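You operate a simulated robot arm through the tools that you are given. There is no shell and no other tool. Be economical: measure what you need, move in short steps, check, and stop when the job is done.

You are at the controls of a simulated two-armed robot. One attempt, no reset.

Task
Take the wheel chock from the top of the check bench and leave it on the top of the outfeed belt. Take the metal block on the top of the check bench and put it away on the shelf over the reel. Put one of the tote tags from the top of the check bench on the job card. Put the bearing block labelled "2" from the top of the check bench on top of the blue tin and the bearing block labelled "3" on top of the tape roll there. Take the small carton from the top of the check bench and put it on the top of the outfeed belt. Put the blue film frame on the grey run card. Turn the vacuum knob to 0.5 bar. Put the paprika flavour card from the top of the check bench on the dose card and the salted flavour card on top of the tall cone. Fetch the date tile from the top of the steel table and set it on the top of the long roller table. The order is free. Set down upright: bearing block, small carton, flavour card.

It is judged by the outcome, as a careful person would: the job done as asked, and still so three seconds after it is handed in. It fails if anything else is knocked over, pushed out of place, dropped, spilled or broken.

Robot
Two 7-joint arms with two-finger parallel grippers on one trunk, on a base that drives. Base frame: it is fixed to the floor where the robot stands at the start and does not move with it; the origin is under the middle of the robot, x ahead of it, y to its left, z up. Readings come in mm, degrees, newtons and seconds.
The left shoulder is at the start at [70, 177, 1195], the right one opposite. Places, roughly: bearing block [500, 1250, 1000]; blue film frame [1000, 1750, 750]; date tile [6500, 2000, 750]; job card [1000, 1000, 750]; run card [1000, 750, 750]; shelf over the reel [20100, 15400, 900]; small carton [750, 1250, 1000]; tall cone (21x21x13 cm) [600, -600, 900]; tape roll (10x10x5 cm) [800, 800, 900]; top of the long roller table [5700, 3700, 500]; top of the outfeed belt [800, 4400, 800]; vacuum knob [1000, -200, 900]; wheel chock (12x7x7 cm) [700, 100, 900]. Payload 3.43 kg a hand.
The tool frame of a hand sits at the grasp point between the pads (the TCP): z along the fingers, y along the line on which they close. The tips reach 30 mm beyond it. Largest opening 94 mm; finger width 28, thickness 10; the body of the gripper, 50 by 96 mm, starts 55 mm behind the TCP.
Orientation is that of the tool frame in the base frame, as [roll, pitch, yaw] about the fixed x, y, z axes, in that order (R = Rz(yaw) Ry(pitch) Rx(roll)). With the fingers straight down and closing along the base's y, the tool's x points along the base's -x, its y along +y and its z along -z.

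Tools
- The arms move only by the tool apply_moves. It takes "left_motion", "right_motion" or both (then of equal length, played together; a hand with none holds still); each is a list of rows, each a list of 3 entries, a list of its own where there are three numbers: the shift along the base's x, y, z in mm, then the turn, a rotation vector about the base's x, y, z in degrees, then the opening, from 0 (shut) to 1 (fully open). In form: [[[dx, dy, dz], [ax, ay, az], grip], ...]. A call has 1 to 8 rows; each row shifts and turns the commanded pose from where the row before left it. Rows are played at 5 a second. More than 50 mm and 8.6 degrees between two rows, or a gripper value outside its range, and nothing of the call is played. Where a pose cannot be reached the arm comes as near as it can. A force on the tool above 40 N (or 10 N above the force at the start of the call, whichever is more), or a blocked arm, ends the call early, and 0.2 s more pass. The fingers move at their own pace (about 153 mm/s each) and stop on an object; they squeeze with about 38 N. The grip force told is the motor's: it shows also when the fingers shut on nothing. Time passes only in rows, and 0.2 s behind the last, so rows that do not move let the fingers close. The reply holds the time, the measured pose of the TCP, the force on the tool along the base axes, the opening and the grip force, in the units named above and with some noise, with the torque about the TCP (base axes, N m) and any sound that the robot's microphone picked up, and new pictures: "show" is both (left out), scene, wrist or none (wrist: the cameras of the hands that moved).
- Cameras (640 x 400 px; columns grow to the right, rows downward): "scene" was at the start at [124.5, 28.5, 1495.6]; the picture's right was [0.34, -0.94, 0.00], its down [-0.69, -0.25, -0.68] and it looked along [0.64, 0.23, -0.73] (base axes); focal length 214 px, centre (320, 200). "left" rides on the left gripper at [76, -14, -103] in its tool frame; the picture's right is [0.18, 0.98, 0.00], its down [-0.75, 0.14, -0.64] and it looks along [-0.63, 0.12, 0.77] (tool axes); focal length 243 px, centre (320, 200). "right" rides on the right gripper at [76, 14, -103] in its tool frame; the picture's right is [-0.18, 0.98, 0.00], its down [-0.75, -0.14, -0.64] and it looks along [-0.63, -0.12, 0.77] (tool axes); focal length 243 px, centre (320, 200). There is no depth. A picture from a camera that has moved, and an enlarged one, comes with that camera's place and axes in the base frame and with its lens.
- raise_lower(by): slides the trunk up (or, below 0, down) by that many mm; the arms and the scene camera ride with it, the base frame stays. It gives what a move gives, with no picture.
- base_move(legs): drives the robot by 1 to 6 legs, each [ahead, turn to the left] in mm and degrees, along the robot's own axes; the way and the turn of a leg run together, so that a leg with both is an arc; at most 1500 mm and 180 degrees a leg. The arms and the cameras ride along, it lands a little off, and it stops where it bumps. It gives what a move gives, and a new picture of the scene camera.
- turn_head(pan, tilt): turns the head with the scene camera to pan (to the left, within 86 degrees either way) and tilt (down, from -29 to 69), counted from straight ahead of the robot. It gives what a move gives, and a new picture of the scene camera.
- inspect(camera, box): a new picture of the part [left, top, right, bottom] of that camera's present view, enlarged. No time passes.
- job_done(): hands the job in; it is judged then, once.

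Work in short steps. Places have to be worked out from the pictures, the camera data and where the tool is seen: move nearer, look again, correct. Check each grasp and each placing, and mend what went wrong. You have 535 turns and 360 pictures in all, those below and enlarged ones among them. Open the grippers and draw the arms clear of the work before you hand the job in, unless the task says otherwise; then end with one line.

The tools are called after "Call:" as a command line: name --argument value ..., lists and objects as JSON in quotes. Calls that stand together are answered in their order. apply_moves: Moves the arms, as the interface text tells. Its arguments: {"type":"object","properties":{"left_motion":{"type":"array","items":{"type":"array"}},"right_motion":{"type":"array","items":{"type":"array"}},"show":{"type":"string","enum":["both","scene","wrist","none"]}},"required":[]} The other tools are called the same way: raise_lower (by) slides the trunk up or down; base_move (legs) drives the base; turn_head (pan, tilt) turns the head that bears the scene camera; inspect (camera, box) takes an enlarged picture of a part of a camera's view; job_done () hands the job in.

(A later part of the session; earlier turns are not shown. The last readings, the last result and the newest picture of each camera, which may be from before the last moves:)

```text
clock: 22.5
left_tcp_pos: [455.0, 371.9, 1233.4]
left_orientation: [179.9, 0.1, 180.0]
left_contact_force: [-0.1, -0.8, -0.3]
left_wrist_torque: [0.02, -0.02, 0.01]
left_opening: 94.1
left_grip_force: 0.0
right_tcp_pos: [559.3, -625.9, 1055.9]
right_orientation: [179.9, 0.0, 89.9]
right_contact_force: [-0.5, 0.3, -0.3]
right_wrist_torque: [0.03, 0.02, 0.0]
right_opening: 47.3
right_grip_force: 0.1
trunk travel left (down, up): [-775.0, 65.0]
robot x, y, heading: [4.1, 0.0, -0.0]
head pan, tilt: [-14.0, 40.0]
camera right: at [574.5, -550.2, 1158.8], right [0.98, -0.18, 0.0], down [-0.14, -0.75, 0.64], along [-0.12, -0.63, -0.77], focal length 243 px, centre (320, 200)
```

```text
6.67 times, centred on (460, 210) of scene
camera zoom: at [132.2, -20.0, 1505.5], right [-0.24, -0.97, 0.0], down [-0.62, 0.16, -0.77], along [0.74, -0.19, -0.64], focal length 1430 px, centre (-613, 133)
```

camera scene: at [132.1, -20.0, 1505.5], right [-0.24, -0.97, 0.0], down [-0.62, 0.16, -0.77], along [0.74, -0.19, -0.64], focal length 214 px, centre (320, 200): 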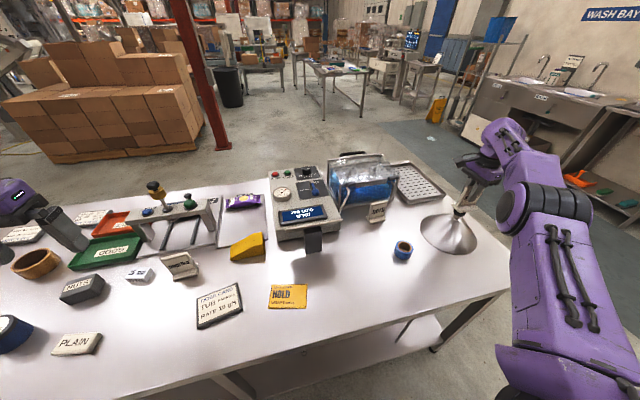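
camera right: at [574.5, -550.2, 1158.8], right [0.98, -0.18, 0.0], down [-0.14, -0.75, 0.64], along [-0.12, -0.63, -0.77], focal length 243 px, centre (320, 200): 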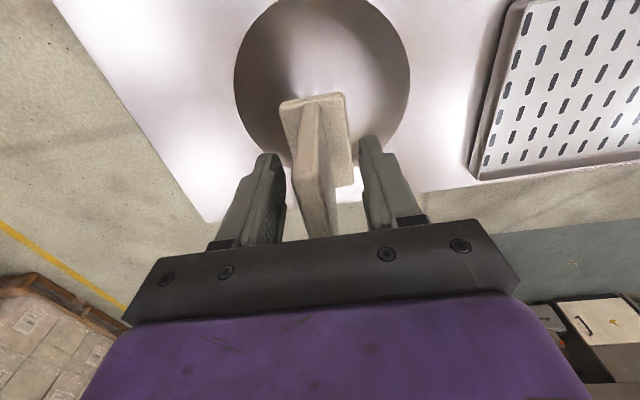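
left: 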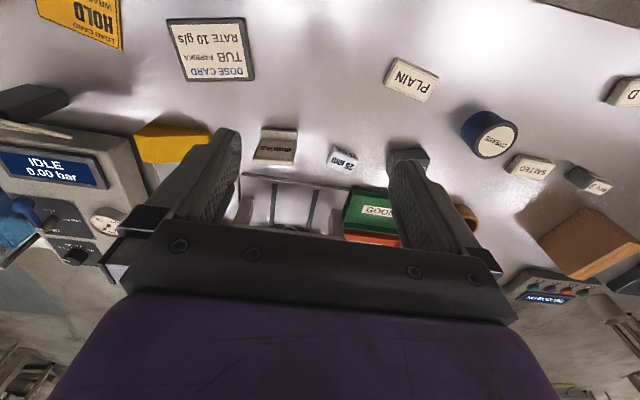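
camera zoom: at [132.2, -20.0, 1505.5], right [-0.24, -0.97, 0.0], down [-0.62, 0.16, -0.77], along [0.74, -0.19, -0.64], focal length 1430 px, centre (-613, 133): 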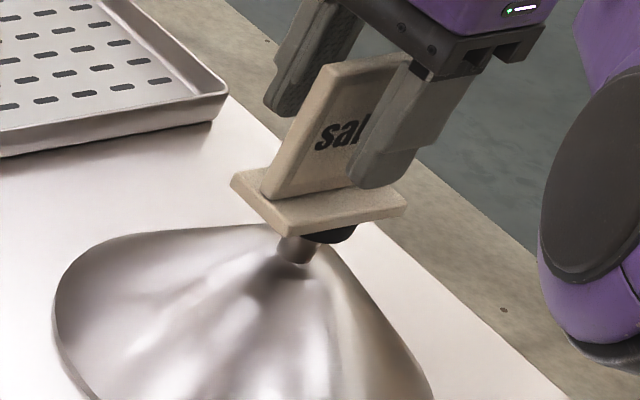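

It stands on the knob. I raise the hand straight up, then draw it back.

Call:
apply_moves --right_motion '[[[0, 0, 25], [0, 0, 0], 0.55], [[0, 0, 35], [0, 0, 0], 0.55], [[0, 0, 45], [0, 0, 0], 0.55], [[-20, 40, 0], [0, 0, 0], 0.55], [[-20, 40, 0], [0, 0, 0], 0.55], [[0, 0, 0], [0, 0, 0], 0.55]]'

Call:
inspect --camera "scene" --box '[400, 170, 520, 260]'

```text
clock: 23.9
left_tcp_pos: [452.8, 370.4, 1233.8]
left_orientation: [179.9, 0.1, -180.0]
left_contact_force: [0.5, 0.8, 0.0]
left_wrist_torque: [0.01, -0.03, 0.03]
left_opening: 93.8
left_grip_force: 0.0
right_tcp_pos: [562.1, -589.0, 1181.1]
right_orientation: [-180.0, 0.0, 90.0]
right_contact_force: [-0.2, 0.0, -0.8]
right_wrist_torque: [0.01, 0.02, -0.01]
right_opening: 51.7
right_grip_force: 0.0
right hand out of reach, approached as far as the arm can: row 3, 4, 5
trunk travel left (down, up): [-775.0, 65.0]
robot x, y, heading: [-0.9, -1.2, -0.2]
head pan, tilt: [-14.0, 40.0]
camera scene: at [131.3, -20.5, 1505.6], right [-0.24, -0.97, 0.0], down [-0.62, 0.16, -0.77], along [0.74, -0.18, -0.64], focal length 214 px, centre (320, 200)
camera right: at [577.6, -514.7, 1282.5], right [0.98, -0.18, 0.0], down [-0.14, -0.75, 0.64], along [-0.12, -0.63, -0.77], focal length 243 px, centre (320, 200)
```

scene: 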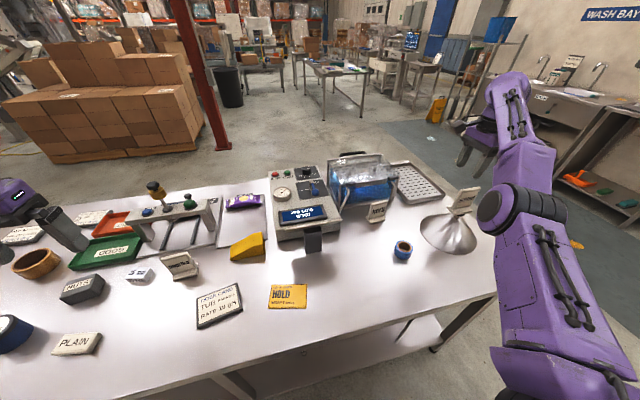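
right: 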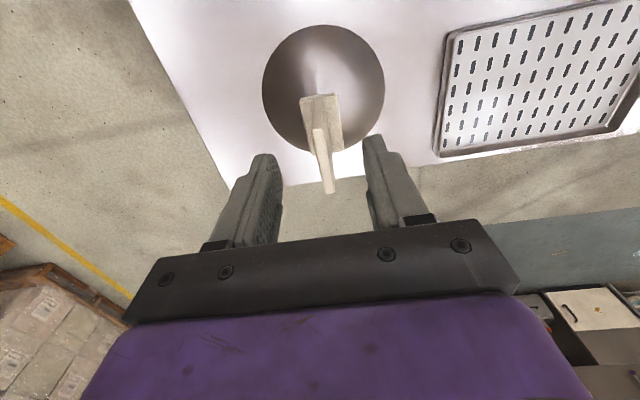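

```text
4.44 times, centred on (460, 215) of scene
camera zoom: at [131.3, -20.5, 1505.6], right [-0.24, -0.97, 0.0], down [-0.62, 0.16, -0.77], along [0.74, -0.18, -0.64], focal length 953 px, centre (-302, 133)
```

zoom: 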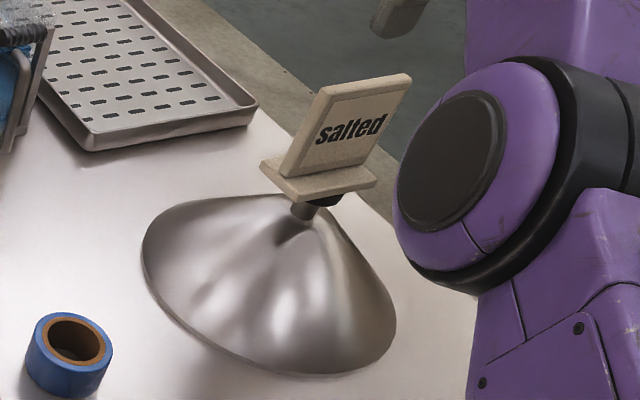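

The salted card stands well. Now the left hand goes to look at the paprika card; the right hand retreats to a neutral place.

Call:
apply_moves --left_motion '[[[-6, -22, -33], [0, 0, 0], 1], [[-6, -22, -33], [0, 0, 0], 1], [[-6, -22, -33], [0, 0, 0], 1], [[-6, -22, -33], [0, 0, 0], 1], [[0, 0, 0], [0, 0, 0], 1], [[0, 0, 0], [0, 0, 0], 1]]' --right_motion '[[[-40, 20, 0], [0, 0, 0], 0.6], [[-40, 20, 0], [0, 0, 0], 0.6], [[-40, 20, 0], [0, 0, 0], 0.6], [[-40, 20, 0], [0, 0, 0], 0.6], [[0, 40, 0], [0, 0, 0], 0.6], [[0, 40, 0], [0, 0, 0], 0.6]]'

Call:
inspect --camera "left" --box '[180, 60, 420, 230]'

```text
clock: 25.3
left_tcp_pos: [430.8, 285.7, 1099.9]
left_orientation: [-179.9, 0.1, 180.0]
left_contact_force: [-0.5, -0.5, -0.5]
left_wrist_torque: [0.02, -0.03, -0.04]
left_opening: 93.9
left_grip_force: 0.0
right_tcp_pos: [571.4, -538.4, 1234.6]
right_orientation: [-179.9, 0.1, 90.1]
right_contact_force: [-0.6, 0.6, -0.5]
right_wrist_torque: [-0.01, 0.0, -0.02]
right_opening: 56.5
right_grip_force: 0.0
right hand out of reach, approached as far as the arm can: row 1, 2, 3, 4, 5, 6
trunk travel left (down, up): [-775.0, 65.0]
robot x, y, heading: [-0.7, -3.1, -0.2]
head pan, tilt: [-14.0, 40.0]
camera scene: at [132.7, -17.0, 1505.5], right [-0.24, -0.97, 0.0], down [-0.62, 0.15, -0.77], along [0.74, -0.19, -0.64], focal length 214 px, centre (320, 200)
camera right: at [588.1, -462.6, 1337.1], right [0.98, -0.18, 0.0], down [-0.14, -0.75, 0.64], along [-0.12, -0.63, -0.77], focal length 243 px, centre (320, 200)
camera left: at [353.6, 271.0, 1202.6], right [-0.18, 0.98, 0.0], down [0.75, 0.14, 0.64], along [0.63, 0.12, -0.77], focal length 243 px, centre (320, 200)
```

scene: 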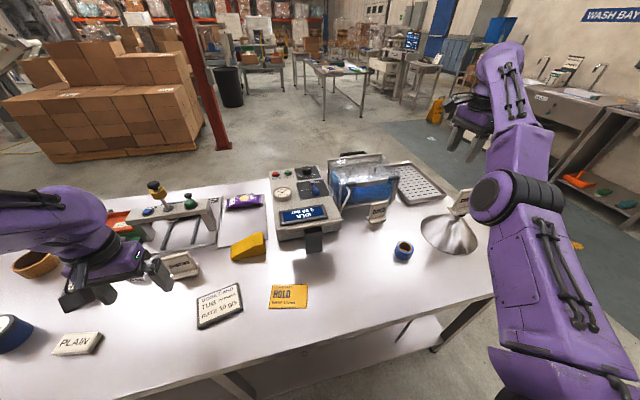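
right: 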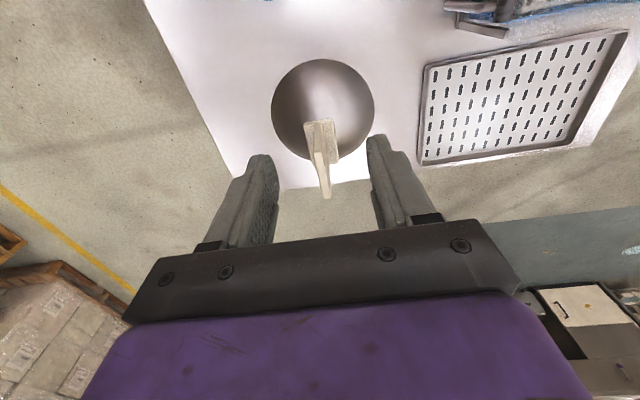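
left: 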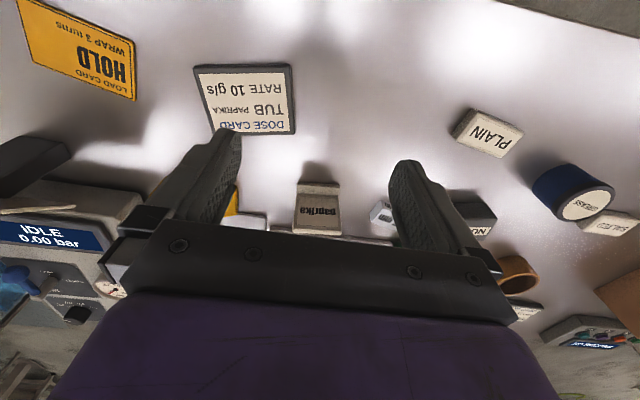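

```text
2.35 times, centred on (300, 145) of left
camera zoom: at [353.6, 271.0, 1202.6], right [-0.18, 0.98, 0.0], down [0.75, 0.14, 0.64], along [0.63, 0.12, -0.77], focal length 571 px, centre (367, 329)
```

zoom: 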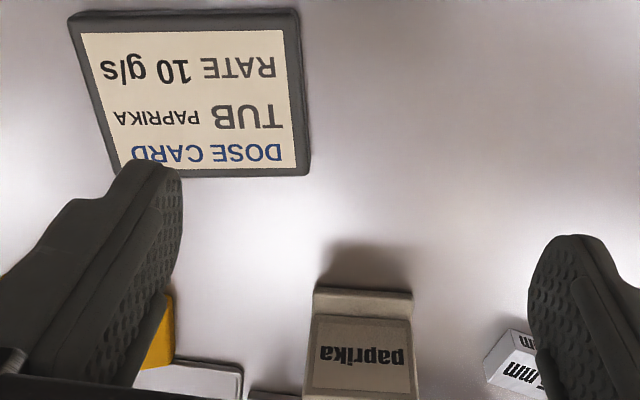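

Paprika card's centre is about [610, 315], yawed 6.6°; the dose card's centre is about [478, 199]. I turn the left hand and go above the paprika card; I also unwind the right hand.

Call:
apply_moves --left_motion '[[[15, 2.5, 0], [0, 0, 8.05], 0.6], [[15, 2.5, 0], [0, 0, 8.05], 0.6], [[15, 2.5, 0], [0, 0, 8.05], 0.6], [[15, 2.5, 0], [0, 0, 8.05], 0.6], [[15, 2.5, 0], [0, 0, 8.05], 0.6], [[15, 2.5, 0], [0, 0, 8.05], 0.6]]' --right_motion '[[[0, 0, 0], [0, 0, 8], 0.6], [[0, 0, 0], [0, 0, 8], 0.6], [[0, 0, 0], [0, 0, 8], 0.6], [[0, 0, 0], [0, 0, 8], 0.6], [[0, 0, 0], [0, 0, 8], 0.6], [[0, 0, 0], [0, 0, 8], 0.6]]' --show "none"

Call:
apply_moves --left_motion '[[[15, 2.5, 0], [0, 0, 8.05], 0.6], [[15, 2.5, 0], [0, 0, 8.05], 0.6], [[15, 2.5, 0], [0, 0, 8.05], 0.6], [[15, 2.5, 0], [0, 0, 8.05], 0.6], [[15, 2.5, 0], [0, 0, 8.05], 0.6], [[15, 2.5, 0], [0, 0, 8.05], 0.6]]' --right_motion '[[[0, 0, 0], [0, 0, 7], 0.6], [[0, 0, 0], [0, 0, 7], 0.6], [[0, 0, 0], [0, 0, 7], 0.6], [[0, 0, 0], [0, 0, 7], 0.6], [[0, 0, 0], [0, 0, 7], 0.6], [[0, 0, 0], [0, 0, 7], 0.6]]'

```text
clock: 26.7
left_tcp_pos: [521.1, 299.1, 1100.9]
left_orientation: [180.0, 0.1, -131.6]
left_contact_force: [0.5, 0.5, 0.1]
left_wrist_torque: [-0.01, 0.01, 0.02]
left_opening: 56.1
left_grip_force: 0.1
right_tcp_pos: [572.5, -541.7, 1235.4]
right_orientation: [180.0, 0.0, 138.2]
right_contact_force: [0.6, -0.6, -0.4]
right_wrist_torque: [0.01, 0.03, 0.0]
right_opening: 56.4
right_grip_force: 0.0
trunk travel left (down, up): [-775.0, 65.0]
robot x, y, heading: [2.8, -4.4, 0.0]
head pan, tilt: [-14.0, 40.0]
```

```text
clock: 28.1
left_tcp_pos: [610.8, 313.9, 1100.7]
left_orientation: [180.0, 0.1, -83.3]
left_contact_force: [-0.3, -1.0, 0.2]
left_wrist_torque: [0.01, 0.05, 0.03]
left_opening: 56.3
left_grip_force: 0.0
right_tcp_pos: [571.6, -541.5, 1234.9]
right_orientation: [180.0, 0.1, -179.9]
right_contact_force: [-0.7, -0.6, -0.5]
right_wrist_torque: [-0.01, 0.03, 0.02]
right_opening: 56.3
right_grip_force: 0.1
trunk travel left (down, up): [-775.0, 65.0]
robot x, y, heading: [0.6, -3.3, 0.1]
head pan, tilt: [-14.0, 40.0]
camera scene: at [132.9, -19.4, 1505.4], right [-0.24, -0.97, 0.0], down [-0.62, 0.16, -0.77], along [0.74, -0.19, -0.64], focal length 214 px, centre (320, 200)
camera right: at [497.5, -528.3, 1336.5], right [0.18, 0.98, 0.0], down [0.75, -0.14, 0.64], along [0.63, -0.12, -0.77], focal length 243 px, centre (320, 200)
camera left: at [633.0, 240.2, 1203.2], right [-0.95, -0.3, 0.0], down [-0.23, 0.73, 0.64], along [-0.19, 0.61, -0.77], focal length 243 px, centre (320, 200)
```

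scene: 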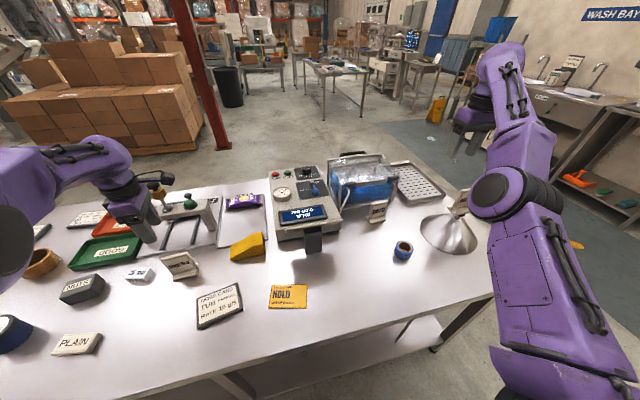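
right: 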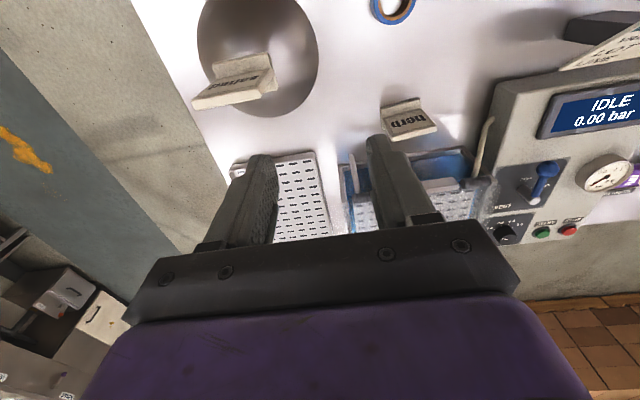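
left: 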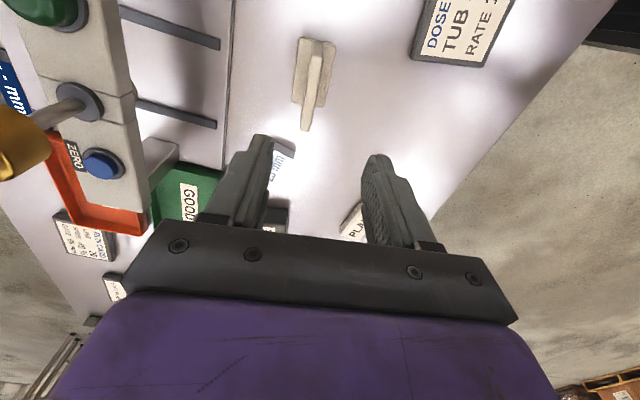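

The board centre reads [619, 316]. I centre on it and descend.

Call:
apply_moves --left_motion '[[[8, 2, -45], [0, 0, 0.7], 0.5], [[0, 0, -45], [0, 0, 0], 0.5], [[0, 0, -40], [0, 0, 0], 0.5], [[0, 0, 0], [0, 0, 0], 0.5]]' --show "wrist"

```text
clock: 29.1
left_tcp_pos: [616.8, 316.9, 970.2]
left_orientation: [-180.0, 0.1, -82.7]
left_contact_force: [-0.1, -0.1, -0.1]
left_wrist_torque: [-0.03, 0.0, -0.02]
left_opening: 47.0
left_grip_force: 0.1
right_tcp_pos: [570.9, -541.7, 1234.7]
right_orientation: [-180.0, 0.1, 179.9]
right_contact_force: [-0.4, 0.3, -0.6]
right_wrist_torque: [-0.01, -0.05, 0.01]
right_opening: 56.3
right_grip_force: 0.1
trunk travel left (down, up): [-775.0, 65.0]
robot x, y, heading: [-2.8, -4.2, -0.1]
head pan, tilt: [-14.0, 40.0]
camera left: at [639.9, 242.4, 1072.8], right [-0.95, -0.31, 0.0], down [-0.23, 0.73, 0.64], along [-0.2, 0.61, -0.77], focal length 243 px, centre (320, 200)
```

left: 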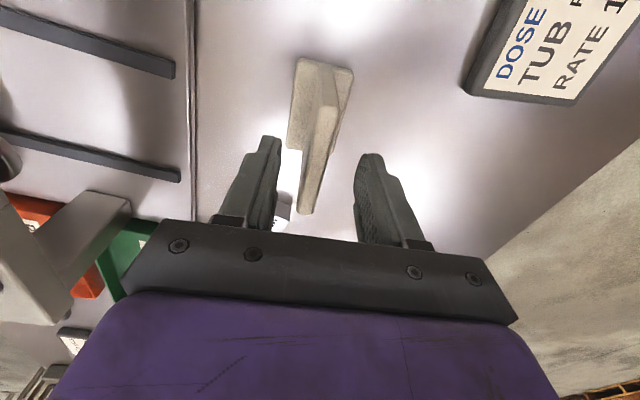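

Aligned as before; lower and grip.

Call:
apply_moves --left_motion '[[[0, 0, -35], [0, 0, 0], 0.5], [[0, 0, 0], [0, 0, 0], 0], [[0, 0, 0], [0, 0, 0], 0], [[0, 0, 0], [0, 0, 0], 0]]' --show "wrist"

```text
clock: 30.1
left_tcp_pos: [617.9, 316.3, 934.8]
left_orientation: [179.9, 0.1, -82.7]
left_contact_force: [1.0, -0.9, -0.2]
left_wrist_torque: [0.02, 0.02, -0.01]
left_opening: 15.5
left_grip_force: 37.8
right_tcp_pos: [571.9, -539.8, 1234.3]
right_orientation: [-180.0, -0.1, 179.9]
right_contact_force: [0.6, -0.2, 0.5]
right_wrist_torque: [0.01, 0.01, 0.01]
right_opening: 56.4
right_grip_force: 0.0
trunk travel left (down, up): [-775.0, 65.0]
robot x, y, heading: [-1.1, -3.5, -0.2]
head pan, tilt: [-14.0, 40.0]
camera left: at [640.7, 242.9, 1037.4], right [-0.95, -0.31, 0.0], down [-0.23, 0.73, 0.64], along [-0.2, 0.61, -0.77], focal length 243 px, centre (320, 200)
```

left: 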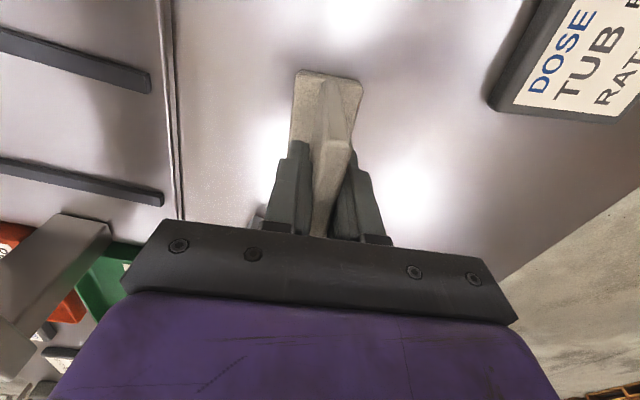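

Gripped. Lift, carry over the dose card, and check before lowering.

Call:
apply_moves --left_motion '[[[0, 0, 45], [0, 0, 0], 0], [[0, 0, 35], [0, 0, 0], 0], [[-35, -29, 0], [0, 0, 1], 0], [[-35, -29, 0], [0, 0, 1], 0], [[-35, -29, 0], [0, 0, 1], 0], [[-35, -29, 0], [0, 0, 1], 0], [[0, 0, -35], [0, 0, 0], 0], [[0, 0, 0], [0, 0, 0], 0]]'

Call:
inspect --camera "scene" --box '[160, 230, 280, 340]'

```text
clock: 31.9
left_tcp_pos: [477.3, 199.2, 981.6]
left_orientation: [180.0, 0.1, -78.8]
left_contact_force: [-0.2, -0.1, 0.4]
left_wrist_torque: [-0.01, 0.0, 0.0]
left_opening: 15.5
left_grip_force: 38.6
right_tcp_pos: [572.5, -540.7, 1235.1]
right_orientation: [-180.0, 0.1, 179.9]
right_contact_force: [0.7, -0.2, -0.3]
right_wrist_torque: [0.01, -0.01, -0.01]
right_opening: 56.2
right_grip_force: 0.2
trunk travel left (down, up): [-775.0, 65.0]
robot x, y, heading: [1.6, 2.5, 0.1]
head pan, tilt: [-14.0, 40.0]
camera scene: at [132.0, -19.3, 1505.5], right [-0.24, -0.97, 0.0], down [-0.62, 0.16, -0.77], along [0.74, -0.19, -0.64], focal length 214 px, centre (320, 200)
camera left: at [505.7, 127.9, 1083.9], right [-0.93, -0.37, 0.0], down [-0.29, 0.71, 0.64], along [-0.24, 0.6, -0.77], focal length 243 px, centre (320, 200)
```

scene: 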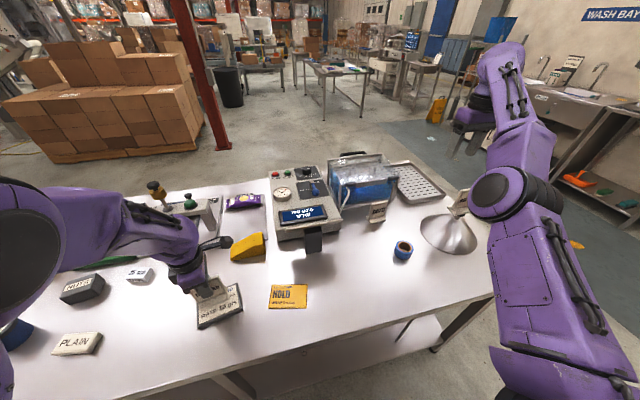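
left: 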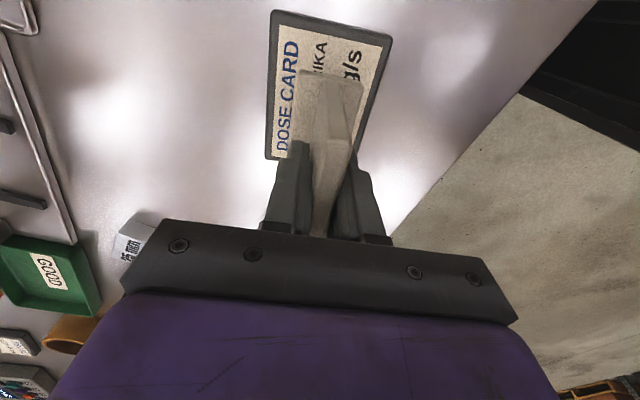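

```text
3.64 times, centred on (220, 285) of scene
camera zoom: at [132.0, -19.3, 1505.5], right [-0.24, -0.97, 0.0], down [-0.62, 0.16, -0.77], along [0.74, -0.19, -0.64], focal length 780 px, centre (684, -109)
```

zoom: 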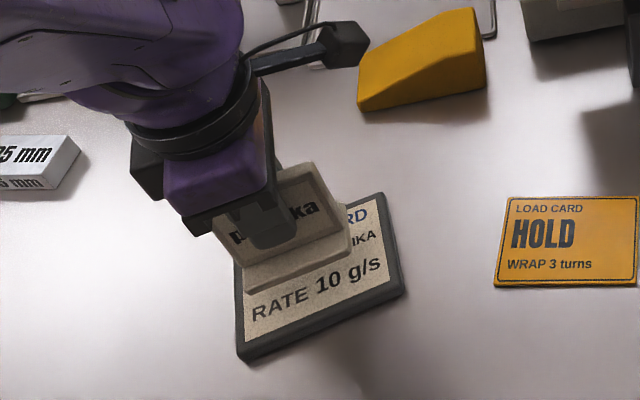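

Well over the card. I lower until contact.

Call:
apply_moves --left_motion '[[[0, 0, -18], [0, 0, 0], 0], [[0, 0, -10], [0, 0, 0], 0], [[0, 0, -4], [0, 0, 0], 0], [[0, 0, 0], [0, 0, 0], 0]]' --show "none"

```text
clock: 32.9
left_tcp_pos: [477.4, 200.5, 949.6]
left_orientation: [-179.9, 0.1, -78.8]
left_contact_force: [1.0, 0.3, 6.2]
left_wrist_torque: [0.11, 0.02, 0.0]
left_opening: 15.6
left_grip_force: 38.4
right_tcp_pos: [572.1, -543.3, 1235.1]
right_orientation: [-180.0, 0.0, 180.0]
right_contact_force: [-0.5, 0.2, 0.1]
right_wrist_torque: [-0.01, -0.05, -0.05]
right_opening: 56.5
right_grip_force: 0.0
trunk travel left (down, up): [-775.0, 65.0]
robot x, y, heading: [-4.6, -3.9, -0.0]
head pan, tilt: [-14.0, 40.0]
```

Contact at 949.6 (6 N). I open and rise, then take a look.

Call:
apply_moves --left_motion '[[[0, 0, 0], [0, 0, 0], 0.3], [[0, 0, 0], [0, 0, 0], 0.5], [[0, 0, 20], [0, 0, 0], 0.5], [[0, 0, 40], [0, 0, 0], 0.5], [[0, 0, 45], [0, 0, 0], 0.5], [[0, 0, 45], [0, 0, 0], 0.5], [[0, 0, 0], [0, 0, 0], 0.5]]'

Call:
inspect --camera "scene" --box '[160, 230, 280, 340]'

```text
clock: 34.5
left_tcp_pos: [478.7, 199.8, 1100.0]
left_orientation: [179.8, 0.1, -78.7]
left_contact_force: [-0.3, -0.3, 0.2]
left_wrist_torque: [-0.01, 0.0, -0.02]
left_opening: 47.1
left_grip_force: 0.1
right_tcp_pos: [572.8, -541.1, 1234.4]
right_orientation: [180.0, 0.1, -180.0]
right_contact_force: [-0.2, 0.2, 0.3]
right_wrist_torque: [0.02, 0.01, -0.01]
right_opening: 56.4
right_grip_force: 0.1
trunk travel left (down, up): [-775.0, 65.0]
robot x, y, heading: [1.8, 0.6, -0.2]
head pan, tilt: [-14.0, 40.0]
camera scene: at [132.6, -19.7, 1505.4], right [-0.24, -0.97, 0.0], down [-0.62, 0.16, -0.77], along [0.74, -0.19, -0.64], focal length 214 px, centre (320, 200)
camera left: at [506.8, 127.5, 1203.4], right [-0.93, -0.37, 0.0], down [-0.28, 0.71, 0.64], along [-0.24, 0.6, -0.77], focal length 243 px, centre (320, 200)
```

scene: 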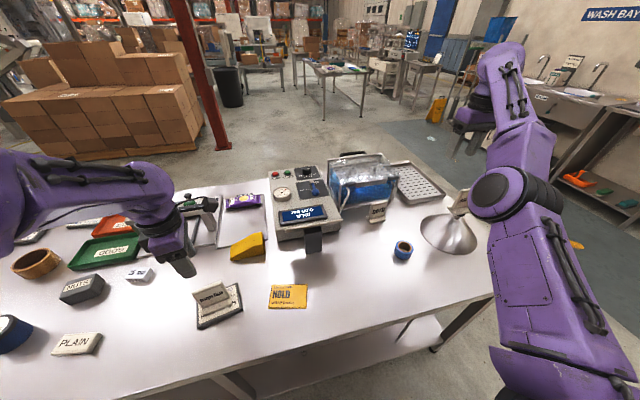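
left: 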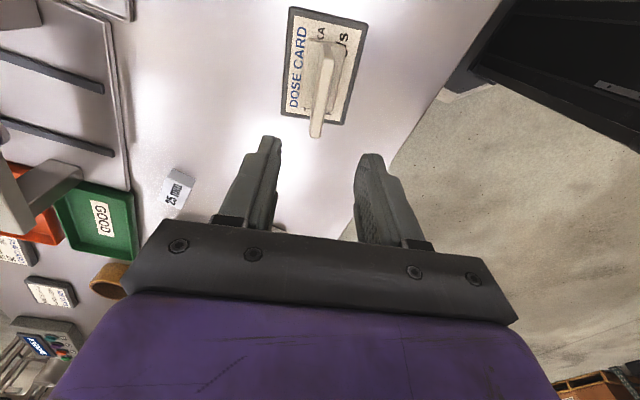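

```text
3.64 times, centred on (220, 285) of scene
camera zoom: at [132.6, -19.7, 1505.4], right [-0.24, -0.97, 0.0], down [-0.62, 0.16, -0.77], along [0.74, -0.19, -0.64], focal length 780 px, centre (684, -109)
```

zoom: 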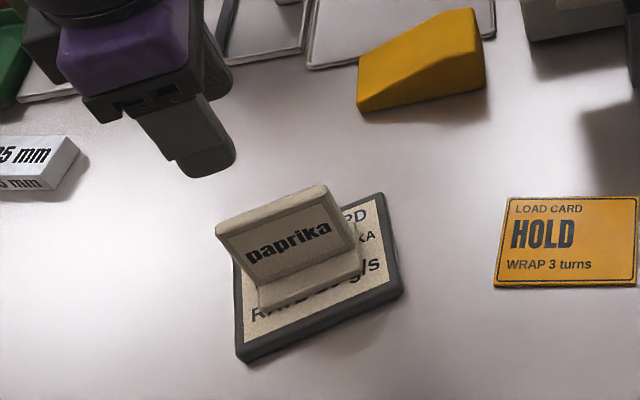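

Paprika done. The "25 mm" steel piece is the likely metal block. Next the wheel chock, centred near [661, 108], with the left hand: align and move above it.

Call:
apply_moves --left_motion '[[[45, -22, 0], [0, 0, -7], 0.95], [[45, -22, 0], [0, 0, -7], 0.95], [[45, -22, 0], [0, 0, 0], 0.95], [[45, -30, 0], [0, 0, 0], 0.95], [[0, 0, 0], [0, 0, 0], 0.95]]'

Call:
inspect --camera "scene" --box '[200, 200, 300, 290]'

```text
refused: row 4 steps farther than a row can; nothing moved
```

```text
4.44 times, centred on (250, 245) of scene
camera zoom: at [132.6, -19.7, 1505.4], right [-0.24, -0.97, 0.0], down [-0.62, 0.16, -0.77], along [0.74, -0.19, -0.64], focal length 953 px, centre (631, 0)
```

zoom: 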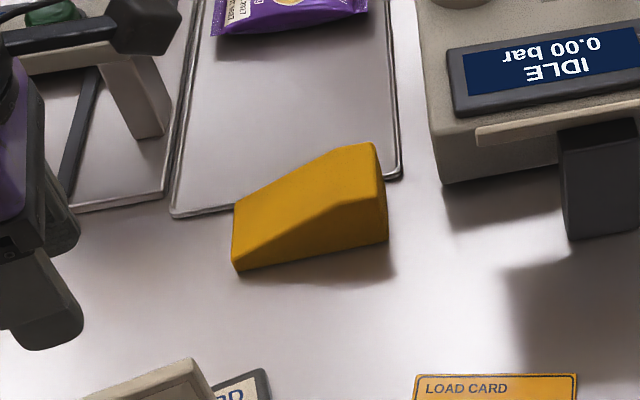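

Retry with a legal step.

Call:
apply_moves --left_motion '[[[44, -22, 0], [0, 0, -7], 0.95], [[44, -22, 0], [0, 0, -7], 0.95], [[44, -22, 0], [0, 0, 0], 0.95], [[44, -22, 0], [0, 0, 0], 0.95], [[5, -14, -20], [0, 0, 0], 0.95], [[0, 0, 0], [0, 0, 0], 0.95]]'

```text
clock: 35.9
left_tcp_pos: [658.4, 98.0, 1078.4]
left_orientation: [-179.9, 0.1, -92.6]
left_contact_force: [0.2, -0.3, -0.7]
left_wrist_torque: [0.0, 0.01, 0.01]
left_opening: 89.2
left_grip_force: 0.0
right_tcp_pos: [570.6, -542.3, 1235.9]
right_orientation: [-180.0, 0.1, 180.0]
right_contact_force: [-0.1, 0.8, 0.1]
right_wrist_torque: [0.01, -0.04, 0.0]
right_opening: 56.7
right_grip_force: 0.2
trunk travel left (down, up): [-775.0, 65.0]
robot x, y, heading: [2.7, -0.3, 0.0]
head pan, tilt: [-14.0, 40.0]
camera scene: at [130.9, -19.5, 1505.6], right [-0.24, -0.97, 0.0], down [-0.62, 0.16, -0.77], along [0.74, -0.19, -0.64], focal length 214 px, centre (320, 200)
camera left: at [668.4, 20.5, 1181.9], right [-0.99, -0.14, 0.0], down [-0.1, 0.76, 0.64], along [-0.09, 0.64, -0.77], focal length 243 px, centre (320, 200)
```

scene: 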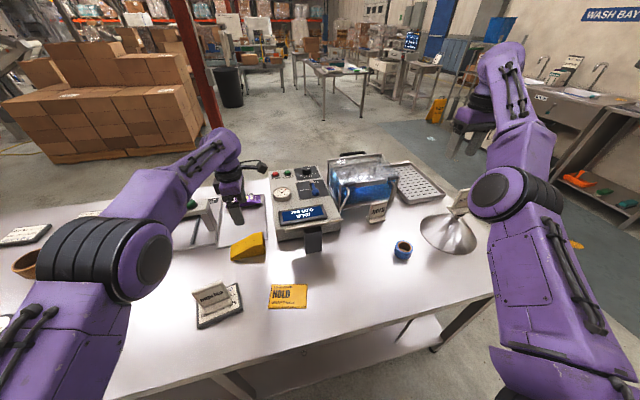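
left: 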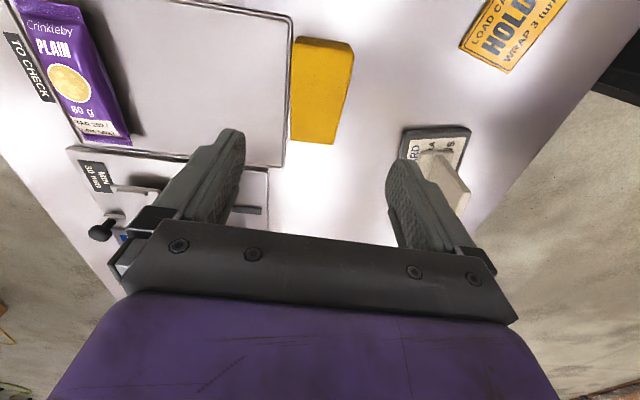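

The chock is centred on x ≈ 658. I go down to z ≈ 914 at y ≈ 86 with the fingers wide.

Call:
apply_moves --left_motion '[[[0, -6, -45], [0, 0, 0], 1], [[0, -6, -45], [0, 0, 0], 1], [[0, 0, -40], [0, 0, 0], 1], [[0, 0, 0], [0, 0, 0], 1]]'

Call:
inspect --camera "scene" --box '[200, 190, 300, 280]'

```text
clock: 36.9
left_tcp_pos: [659.6, 84.2, 947.6]
left_orientation: [-180.0, 0.1, -92.7]
left_contact_force: [-0.1, 0.2, 0.3]
left_wrist_torque: [-0.03, 0.05, 0.01]
left_opening: 93.9
left_grip_force: 0.2
right_tcp_pos: [571.9, -542.0, 1235.9]
right_orientation: [179.9, 0.1, 180.0]
right_contact_force: [0.1, -0.2, -0.1]
right_wrist_torque: [0.03, -0.03, 0.01]
right_opening: 56.3
right_grip_force: 0.0
trunk travel left (down, up): [-775.0, 65.0]
robot x, y, heading: [-0.1, -0.4, 0.0]
head pan, tilt: [-14.0, 40.0]
camera scene: at [131.6, -20.0, 1505.6], right [-0.24, -0.97, 0.0], down [-0.62, 0.16, -0.77], along [0.74, -0.19, -0.64], focal length 214 px, centre (320, 200)
camera left: at [668.7, 7.9, 1050.6], right [-0.99, -0.14, 0.0], down [-0.1, 0.76, 0.64], along [-0.09, 0.64, -0.77], focal length 243 px, centre (320, 200)
```

scene: 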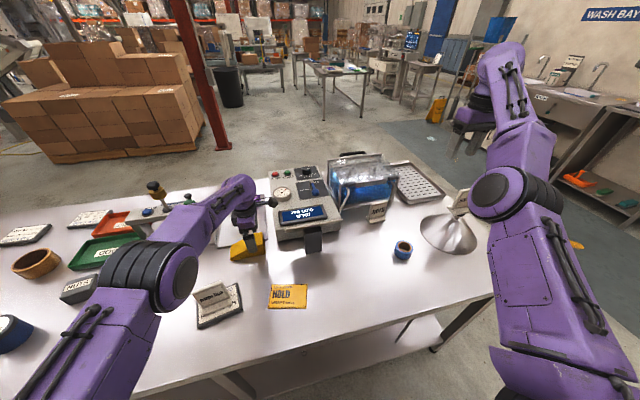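
left: 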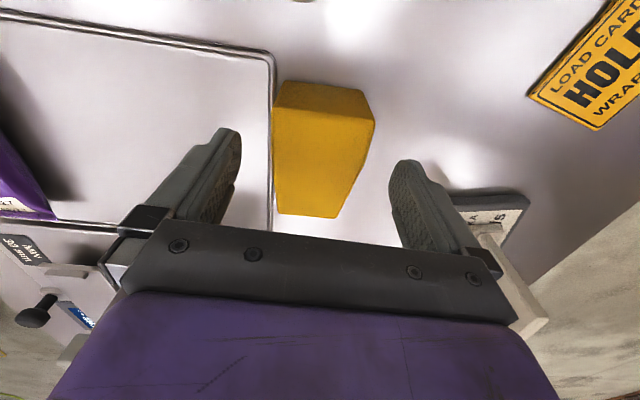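

```text
4.44 times, centred on (250, 235) of scene
camera zoom: at [131.6, -20.0, 1505.6], right [-0.24, -0.97, 0.0], down [-0.62, 0.16, -0.77], along [0.74, -0.19, -0.64], focal length 953 px, centre (631, 44)
```

zoom: 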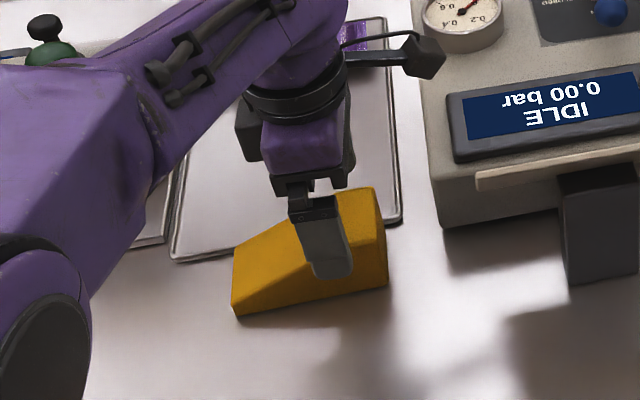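

Straddled properly. Lower 32 mm, close and lift a bit.

Call:
apply_moves --left_motion '[[[-2, -2, -32], [0, 0, 0], 1], [[0, 0, 0], [0, 0, 0], 0], [[0, 0, 0], [0, 0, 0], 0], [[0, 0, 0], [0, 0, 0], 0], [[0, 0, 30], [0, 0, 0], 0], [[0, 0, 40], [0, 0, 0], 0], [[0, 0, 0], [0, 0, 0], 0]]'

```text
clock: 38.5
left_tcp_pos: [657.4, 82.8, 986.2]
left_orientation: [179.9, 0.1, -92.6]
left_contact_force: [0.2, -0.2, -3.3]
left_wrist_torque: [-0.06, 0.01, 0.02]
left_opening: 64.9
left_grip_force: 38.0
right_tcp_pos: [572.9, -540.7, 1234.4]
right_orientation: [-180.0, -0.1, -179.9]
right_contact_force: [1.2, 0.4, -0.6]
right_wrist_torque: [0.02, 0.0, 0.0]
right_opening: 55.9
right_grip_force: 0.1
trunk travel left (down, up): [-775.0, 65.0]
robot x, y, heading: [0.2, 0.1, -0.1]
head pan, tilt: [-14.0, 40.0]
camera scene: at [133.6, -19.5, 1505.3], right [-0.24, -0.97, 0.0], down [-0.62, 0.16, -0.77], along [0.74, -0.19, -0.64], focal length 214 px, centre (320, 200)
camera left: at [667.6, 5.2, 1088.5], right [-0.99, -0.14, 0.0], down [-0.1, 0.76, 0.64], along [-0.09, 0.64, -0.77], focal length 243 px, centre (320, 200)
```

scene: 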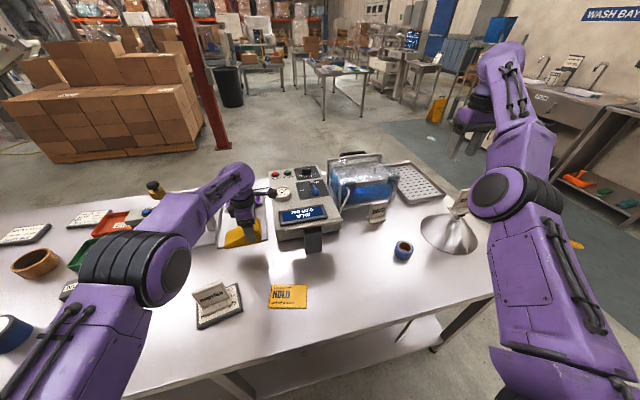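
left: 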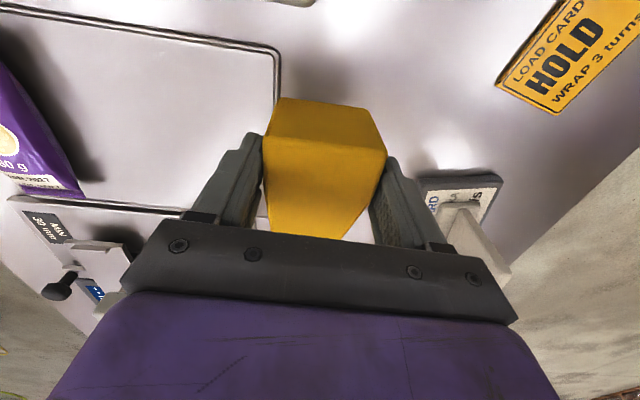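

The chock is held. I tuck both arms in before driving.

Call:
apply_moves --left_motion '[[[0, 0, 45], [0, 0, 0], 0], [[0, 0, 45], [0, 0, 0], 0], [[0, 0, 45], [0, 0, 0], 0], [[-42, 18, 0], [0, 0, 0], 0], [[-42, 18, 0], [0, 0, 0], 0], [[-42, 18, 0], [0, 0, 0], 0], [[-42, 18, 0], [0, 0, 0], 0], [[-42, 18, 0], [0, 0, 0], 0]]' --right_motion '[[[-25, 40, 0], [0, 0, 0], 0.6], [[-25, 40, 0], [0, 0, 0], 0.6], [[-25, 40, 0], [0, 0, 0], 0.6], [[-25, 40, -10], [0, 0, 0], 0.6], [[-25, 40, -10], [0, 0, 0], 0.6], [[-25, 40, -10], [0, 0, 0], 0.6], [[-25, 40, -10], [0, 0, 0], 0.6], [[-25, 40, -10], [0, 0, 0], 0.6]]' --show "none"

Call:
apply_moves --left_motion '[[[-42, 18, 0], [0, 0, 0], 0], [[-42, 18, 0], [0, 0, 0], 0], [[0, 0, 0], [0, 0, 0], 0]]' --right_motion '[[[-25, 20, -10], [0, 0, 0], 0.6], [[0, 0, 0], [0, 0, 0], 0.6], [[0, 0, 0], [0, 0, 0], 0.6]]' --show "scene"

```text
clock: 40.3
left_tcp_pos: [445.0, 178.0, 1122.6]
left_orientation: [-179.9, 0.1, -92.9]
left_contact_force: [-0.6, 0.5, -3.5]
left_wrist_torque: [-0.08, 0.0, -0.02]
left_opening: 64.7
left_grip_force: 38.1
right_tcp_pos: [617.5, -298.9, 1298.9]
right_orientation: [-179.9, 0.1, -179.9]
right_contact_force: [-0.6, -0.4, -0.1]
right_wrist_torque: [0.04, -0.03, 0.01]
right_opening: 56.3
right_grip_force: 0.1
right hand out of reach, approached as far as the arm can: row 1, 2, 3, 4, 5, 6, 7, 8
trunk travel left (down, up): [-775.0, 65.0]
robot x, y, heading: [-0.8, 0.1, 0.0]
head pan, tilt: [-14.0, 40.0]
```

```text
clock: 41.1
left_tcp_pos: [365.4, 204.9, 1123.0]
left_orientation: [179.9, 0.4, -92.8]
left_contact_force: [1.0, -0.6, -2.7]
left_wrist_torque: [-0.03, 0.04, 0.03]
left_opening: 64.7
left_grip_force: 38.5
right_tcp_pos: [622.4, -288.1, 1295.1]
right_orientation: [179.7, -0.1, 179.9]
right_contact_force: [0.1, -0.1, 0.4]
right_wrist_torque: [0.08, 0.02, 0.0]
right_opening: 56.5
right_grip_force: 0.1
right hand out of reach, approached as far as the arm can: row 1
trunk travel left (down, up): [-775.0, 65.0]
robot x, y, heading: [-0.2, 3.7, 0.0]
head pan, tilt: [-14.0, 40.0]
camera scene: at [134.2, -25.6, 1505.2], right [-0.24, -0.97, 0.0], down [-0.62, 0.16, -0.76], along [0.74, -0.18, -0.64], focal length 214 px, centre (320, 200)
```

scene: 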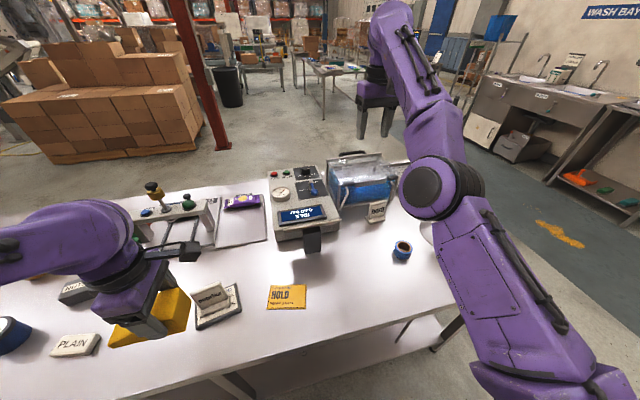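

The right arm clings to its reach boundary; I try pulling it straight down and inward in small steps.

Call:
apply_moves --right_motion '[[[0, 0, -30], [0, 0, 0], 0.6], [[0, 0, -30], [0, 0, 0], 0.6], [[-20, 0, -20], [0, 0, 0], 0.6], [[-20, 0, -20], [0, 0, 0], 0.6]]' --show "none"

```text
clock: 42.1
left_tcp_pos: [365.6, 209.5, 1123.0]
left_orientation: [179.8, 0.1, -92.6]
left_contact_force: [0.7, 0.4, -2.4]
left_wrist_torque: [-0.06, -0.01, 0.02]
left_opening: 64.7
left_grip_force: 37.8
right_tcp_pos: [653.1, -286.4, 1226.2]
right_orientation: [-180.0, 0.0, 179.9]
right_contact_force: [-0.5, -0.3, 1.1]
right_wrist_torque: [0.0, 0.01, -0.02]
right_opening: 56.4
right_grip_force: 0.0
right hand out of reach, approached as far as the arm can: row 1, 2, 3, 4
trunk travel left (down, up): [-775.0, 65.0]
robot x, y, heading: [-1.8, -2.0, 0.2]
head pan, tilt: [-14.0, 40.0]
```

Perhaps a wrist limit is in play. I tilt the fingers forward while pulling in, to free it.

Call:
apply_moves --right_motion '[[[0, 0, -10], [0, -8, 0], 0.6], [[0, 0, -10], [0, -8, 0], 0.6], [[-30, 0, -20], [0, -8, 0], 0.6], [[-30, 0, -20], [0, 0, 0], 0.6], [[-30, 0, -20], [0, 0, 0], 0.6], [[-30, 0, -20], [0, 0, 0], 0.6]]' --show "scene"

```text
clock: 43.5
left_tcp_pos: [364.0, 208.9, 1122.1]
left_orientation: [179.9, 0.2, -92.7]
left_contact_force: [-0.8, 0.4, -3.1]
left_wrist_torque: [-0.09, 0.02, -0.03]
left_opening: 64.5
left_grip_force: 38.3
right_tcp_pos: [710.9, -295.9, 1219.2]
right_orientation: [179.9, 15.8, 180.0]
right_contact_force: [0.0, 0.0, 0.3]
right_wrist_torque: [0.01, 0.0, -0.05]
right_opening: 56.5
right_grip_force: 0.1
right hand out of reach, approached as far as the arm can: row 1, 2, 3, 4, 5, 6
trunk travel left (down, up): [-775.0, 65.0]
robot x, y, heading: [-0.2, -2.0, 0.1]
head pan, tilt: [-14.0, 40.0]
camera scene: at [132.6, -19.5, 1505.5], right [-0.24, -0.97, 0.0], down [-0.62, 0.16, -0.77], along [0.74, -0.19, -0.64], focal length 214 px, centre (320, 200)
```

scene: 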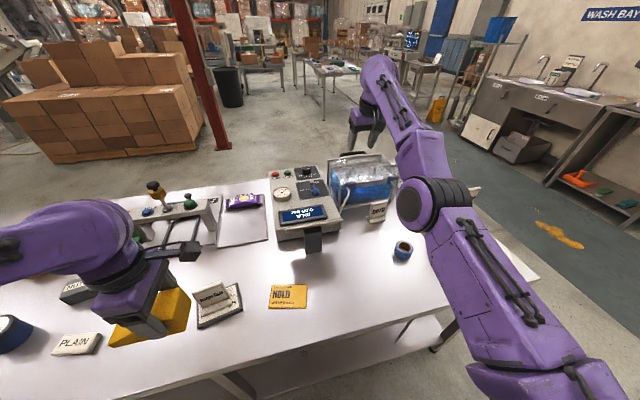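

The elbow is straight (singular). I command a purely radial pull toward the shoulder.

Call:
apply_moves --right_motion '[[[-45, 9, -17], [0, 0, 0], 0.6], [[-45, 9, -17], [0, 0, 0], 0.6], [[-45, 9, -17], [0, 0, 0], 0.6], [[-45, 9, -17], [0, 0, 0], 0.6], [[-45, 9, -17], [0, 0, 0], 0.6], [[-45, 9, -17], [0, 0, 0], 0.6]]' --show "none"

```text
clock: 44.9
left_tcp_pos: [362.9, 210.1, 1122.1]
left_orientation: [179.8, 0.2, -92.7]
left_contact_force: [0.1, -0.3, -3.1]
left_wrist_torque: [-0.08, -0.03, -0.02]
left_opening: 64.5
left_grip_force: 37.9
right_tcp_pos: [711.1, -278.4, 1215.9]
right_orientation: [180.0, 15.8, -180.0]
right_contact_force: [0.9, -0.4, -0.5]
right_wrist_torque: [-0.03, -0.02, -0.03]
right_opening: 56.2
right_grip_force: 0.0
right hand out of reach, approached as far as the arm can: row 1, 2, 3, 4, 5, 6
trunk travel left (down, up): [-775.0, 65.0]
robot x, y, heading: [1.5, 1.9, -0.1]
head pan, tilt: [-14.0, 40.0]
```

Large radial steps don't take; I try tiny ones.

Call:
apply_moves --right_motion '[[[-3, 0, -1], [0, 0, 0], 0.6], [[-3, 0, -1], [0, 0, 0], 0.6], [[-4, 0, -2], [0, 0, 0], 0.6], [[-5, 0, -2], [0, 0, 0], 0.6], [[-6, 0, -3], [0, 0, 0], 0.6], [[-8, 0, -3], [0, 0, 0], 0.6], [[-10, 0, -3], [0, 0, 0], 0.6]]' --show "none"

```text
clock: 46.5
left_tcp_pos: [363.6, 210.0, 1121.8]
left_orientation: [180.0, 0.1, -92.7]
left_contact_force: [-0.4, 0.4, -2.5]
left_wrist_torque: [-0.11, 0.03, 0.02]
left_opening: 64.3
left_grip_force: 38.1
right_tcp_pos: [711.1, -279.6, 1215.5]
right_orientation: [179.9, 15.8, -180.0]
right_contact_force: [0.0, 0.1, -0.7]
right_wrist_torque: [-0.02, 0.0, 0.0]
right_opening: 56.4
right_grip_force: 0.1
right hand out of reach, approached as far as the arm can: row 1, 2, 3, 4, 5, 6, 7
trunk travel left (down, up): [-775.0, 65.0]
robot x, y, heading: [1.1, 0.6, 0.1]
head pan, tilt: [-14.0, 40.0]
```

The commanded pose may have wandered; I test with an upward command to see which way the arm responds.

Call:
apply_moves --right_motion '[[[0, 0, 40], [0, 0, 0], 0.6], [[0, 0, 40], [0, 0, 0], 0.6]]' --show "none"

```text
clock: 47.1
left_tcp_pos: [363.6, 210.0, 1122.7]
left_orientation: [-180.0, 0.1, -92.7]
left_contact_force: [1.0, -1.3, -3.6]
left_wrist_torque: [-0.05, 0.02, 0.01]
left_opening: 64.3
left_grip_force: 37.5
right_tcp_pos: [695.5, -284.8, 1260.0]
right_orientation: [-180.0, 15.9, 180.0]
right_contact_force: [-0.5, -0.8, -0.5]
right_wrist_torque: [0.0, -0.02, 0.01]
right_opening: 56.3
right_grip_force: 0.1
right hand out of reach, approached as far as the arm can: row 1, 2
trunk travel left (down, up): [-775.0, 65.0]
robot x, y, heading: [-2.2, 0.9, 0.0]
head pan, tilt: [-14.0, 40.0]
```

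The response is along the reach sphere, so the elbow is locked straight; tangential moves in the flexing direction should free it. I try sideways inward.

Call:
apply_moves --right_motion '[[[-5, 40, 0], [0, 0, 0], 0.6], [[-15, 40, 0], [0, 0, 0], 0.6], [[-20, 40, 0], [0, 0, 0], 0.6]]' --show "none"

Call:
apply_moves --right_motion '[[[-5, -40, 0], [0, 0, 0], 0.6], [[-15, -40, 0], [0, 0, 0], 0.6], [[-20, -40, 0], [0, 0, 0], 0.6]]' --show "scene"

```text
clock: 47.9
left_tcp_pos: [364.2, 211.3, 1122.9]
left_orientation: [-179.9, 0.0, -92.8]
left_contact_force: [-0.1, 0.0, -3.0]
left_wrist_torque: [-0.06, 0.02, -0.01]
left_opening: 64.2
left_grip_force: 38.3
right_tcp_pos: [684.6, -160.6, 1271.2]
right_orientation: [-179.9, 15.8, -180.0]
right_contact_force: [-0.4, 0.1, 0.0]
right_wrist_torque: [-0.03, 0.03, -0.03]
right_opening: 56.1
right_grip_force: 0.1
right hand out of reach, approached as far as the arm can: row 1, 2, 3
trunk travel left (down, up): [-775.0, 65.0]
robot x, y, heading: [3.3, -2.9, 0.2]
head pan, tilt: [-14.0, 40.0]
```

```text
clock: 48.7
left_tcp_pos: [363.2, 207.8, 1123.2]
left_orientation: [180.0, 0.2, -92.7]
left_contact_force: [-0.6, -0.5, -4.1]
left_wrist_torque: [-0.07, 0.0, 0.03]
left_opening: 64.1
left_grip_force: 37.6
right_tcp_pos: [681.4, -284.1, 1288.4]
right_orientation: [179.9, 15.7, 180.0]
right_contact_force: [0.0, 0.0, 0.6]
right_wrist_torque: [0.03, -0.01, -0.03]
right_opening: 56.4
right_grip_force: 0.1
right hand out of reach, approached as far as the arm can: row 1, 2, 3
trunk travel left (down, up): [-775.0, 65.0]
robot x, y, heading: [0.9, -1.0, 0.3]
head pan, tilt: [-14.0, 40.0]
camera scene: at [131.8, -20.9, 1505.5], right [-0.24, -0.97, 0.0], down [-0.62, 0.16, -0.77], along [0.74, -0.18, -0.64], focal length 214 px, centre (320, 200)
```

scene: 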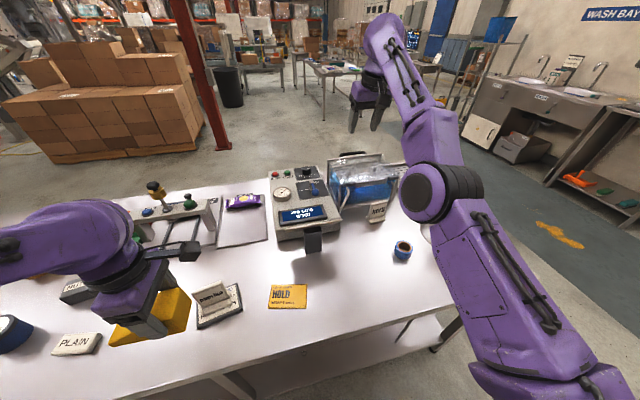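

Sideways moves are free but the radius stays. I try a run of up-and-inward rows, then down-and-inward.

Call:
apply_moves --right_motion '[[[-15, 0, 45], [0, 0, 0], 0.6], [[-15, 0, 45], [0, 0, 0], 0.6], [[-20, 0, 45], [0, 0, 0], 0.6], [[-20, 0, 45], [0, 0, 0], 0.6]]' --show "none"

Call:
apply_moves --right_motion '[[[-20, 0, -20], [0, 0, 0], 0.6], [[-20, 0, -20], [0, 0, 0], 0.6], [[-20, 0, -20], [0, 0, 0], 0.6]]' --show "scene"

```text
clock: 49.7
left_tcp_pos: [362.4, 209.6, 1123.3]
left_orientation: [180.0, 0.0, -92.7]
left_contact_force: [-0.1, -0.4, -1.7]
left_wrist_torque: [-0.03, -0.03, 0.01]
left_opening: 64.4
left_grip_force: 38.2
right_tcp_pos: [590.9, -307.9, 1422.0]
right_orientation: [180.0, 15.9, -180.0]
right_contact_force: [-0.5, 0.0, 0.9]
right_wrist_torque: [0.04, -0.03, 0.02]
right_opening: 56.2
right_grip_force: 0.1
right hand out of reach, approached as far as the arm can: row 1, 2, 3, 4
trunk travel left (down, up): [-775.0, 65.0]
robot x, y, heading: [0.7, 1.6, -0.1]
head pan, tilt: [-14.0, 40.0]
```

```text
clock: 50.5
left_tcp_pos: [363.4, 209.5, 1121.6]
left_orientation: [179.9, 0.0, -92.6]
left_contact_force: [0.9, -0.5, -2.5]
left_wrist_torque: [-0.05, 0.0, 0.01]
left_opening: 64.3
left_grip_force: 38.0
right_tcp_pos: [592.9, -310.0, 1417.8]
right_orientation: [-179.9, 15.9, 180.0]
right_contact_force: [-0.9, 0.1, -0.7]
right_wrist_torque: [-0.02, -0.01, -0.01]
right_opening: 56.5
right_grip_force: 0.1
right hand out of reach, approached as far as the arm can: row 1, 2, 3
trunk travel left (down, up): [-775.0, 65.0]
robot x, y, heading: [1.9, 3.9, -0.1]
head pan, tilt: [-14.0, 40.0]
camera scene: at [132.3, -18.9, 1505.5], right [-0.24, -0.97, 0.0], down [-0.62, 0.16, -0.77], along [0.74, -0.19, -0.64], focal length 214 px, centre (320, 200)
```

scene: 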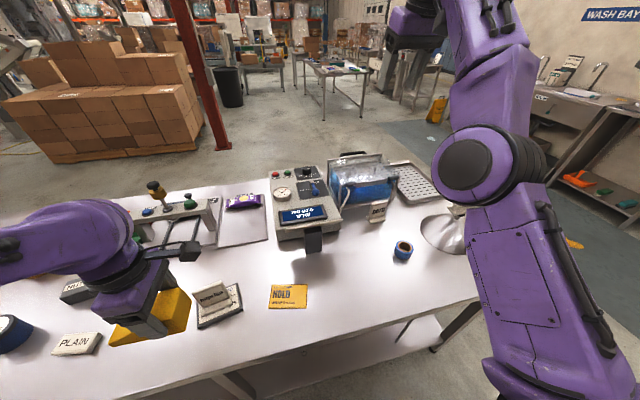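

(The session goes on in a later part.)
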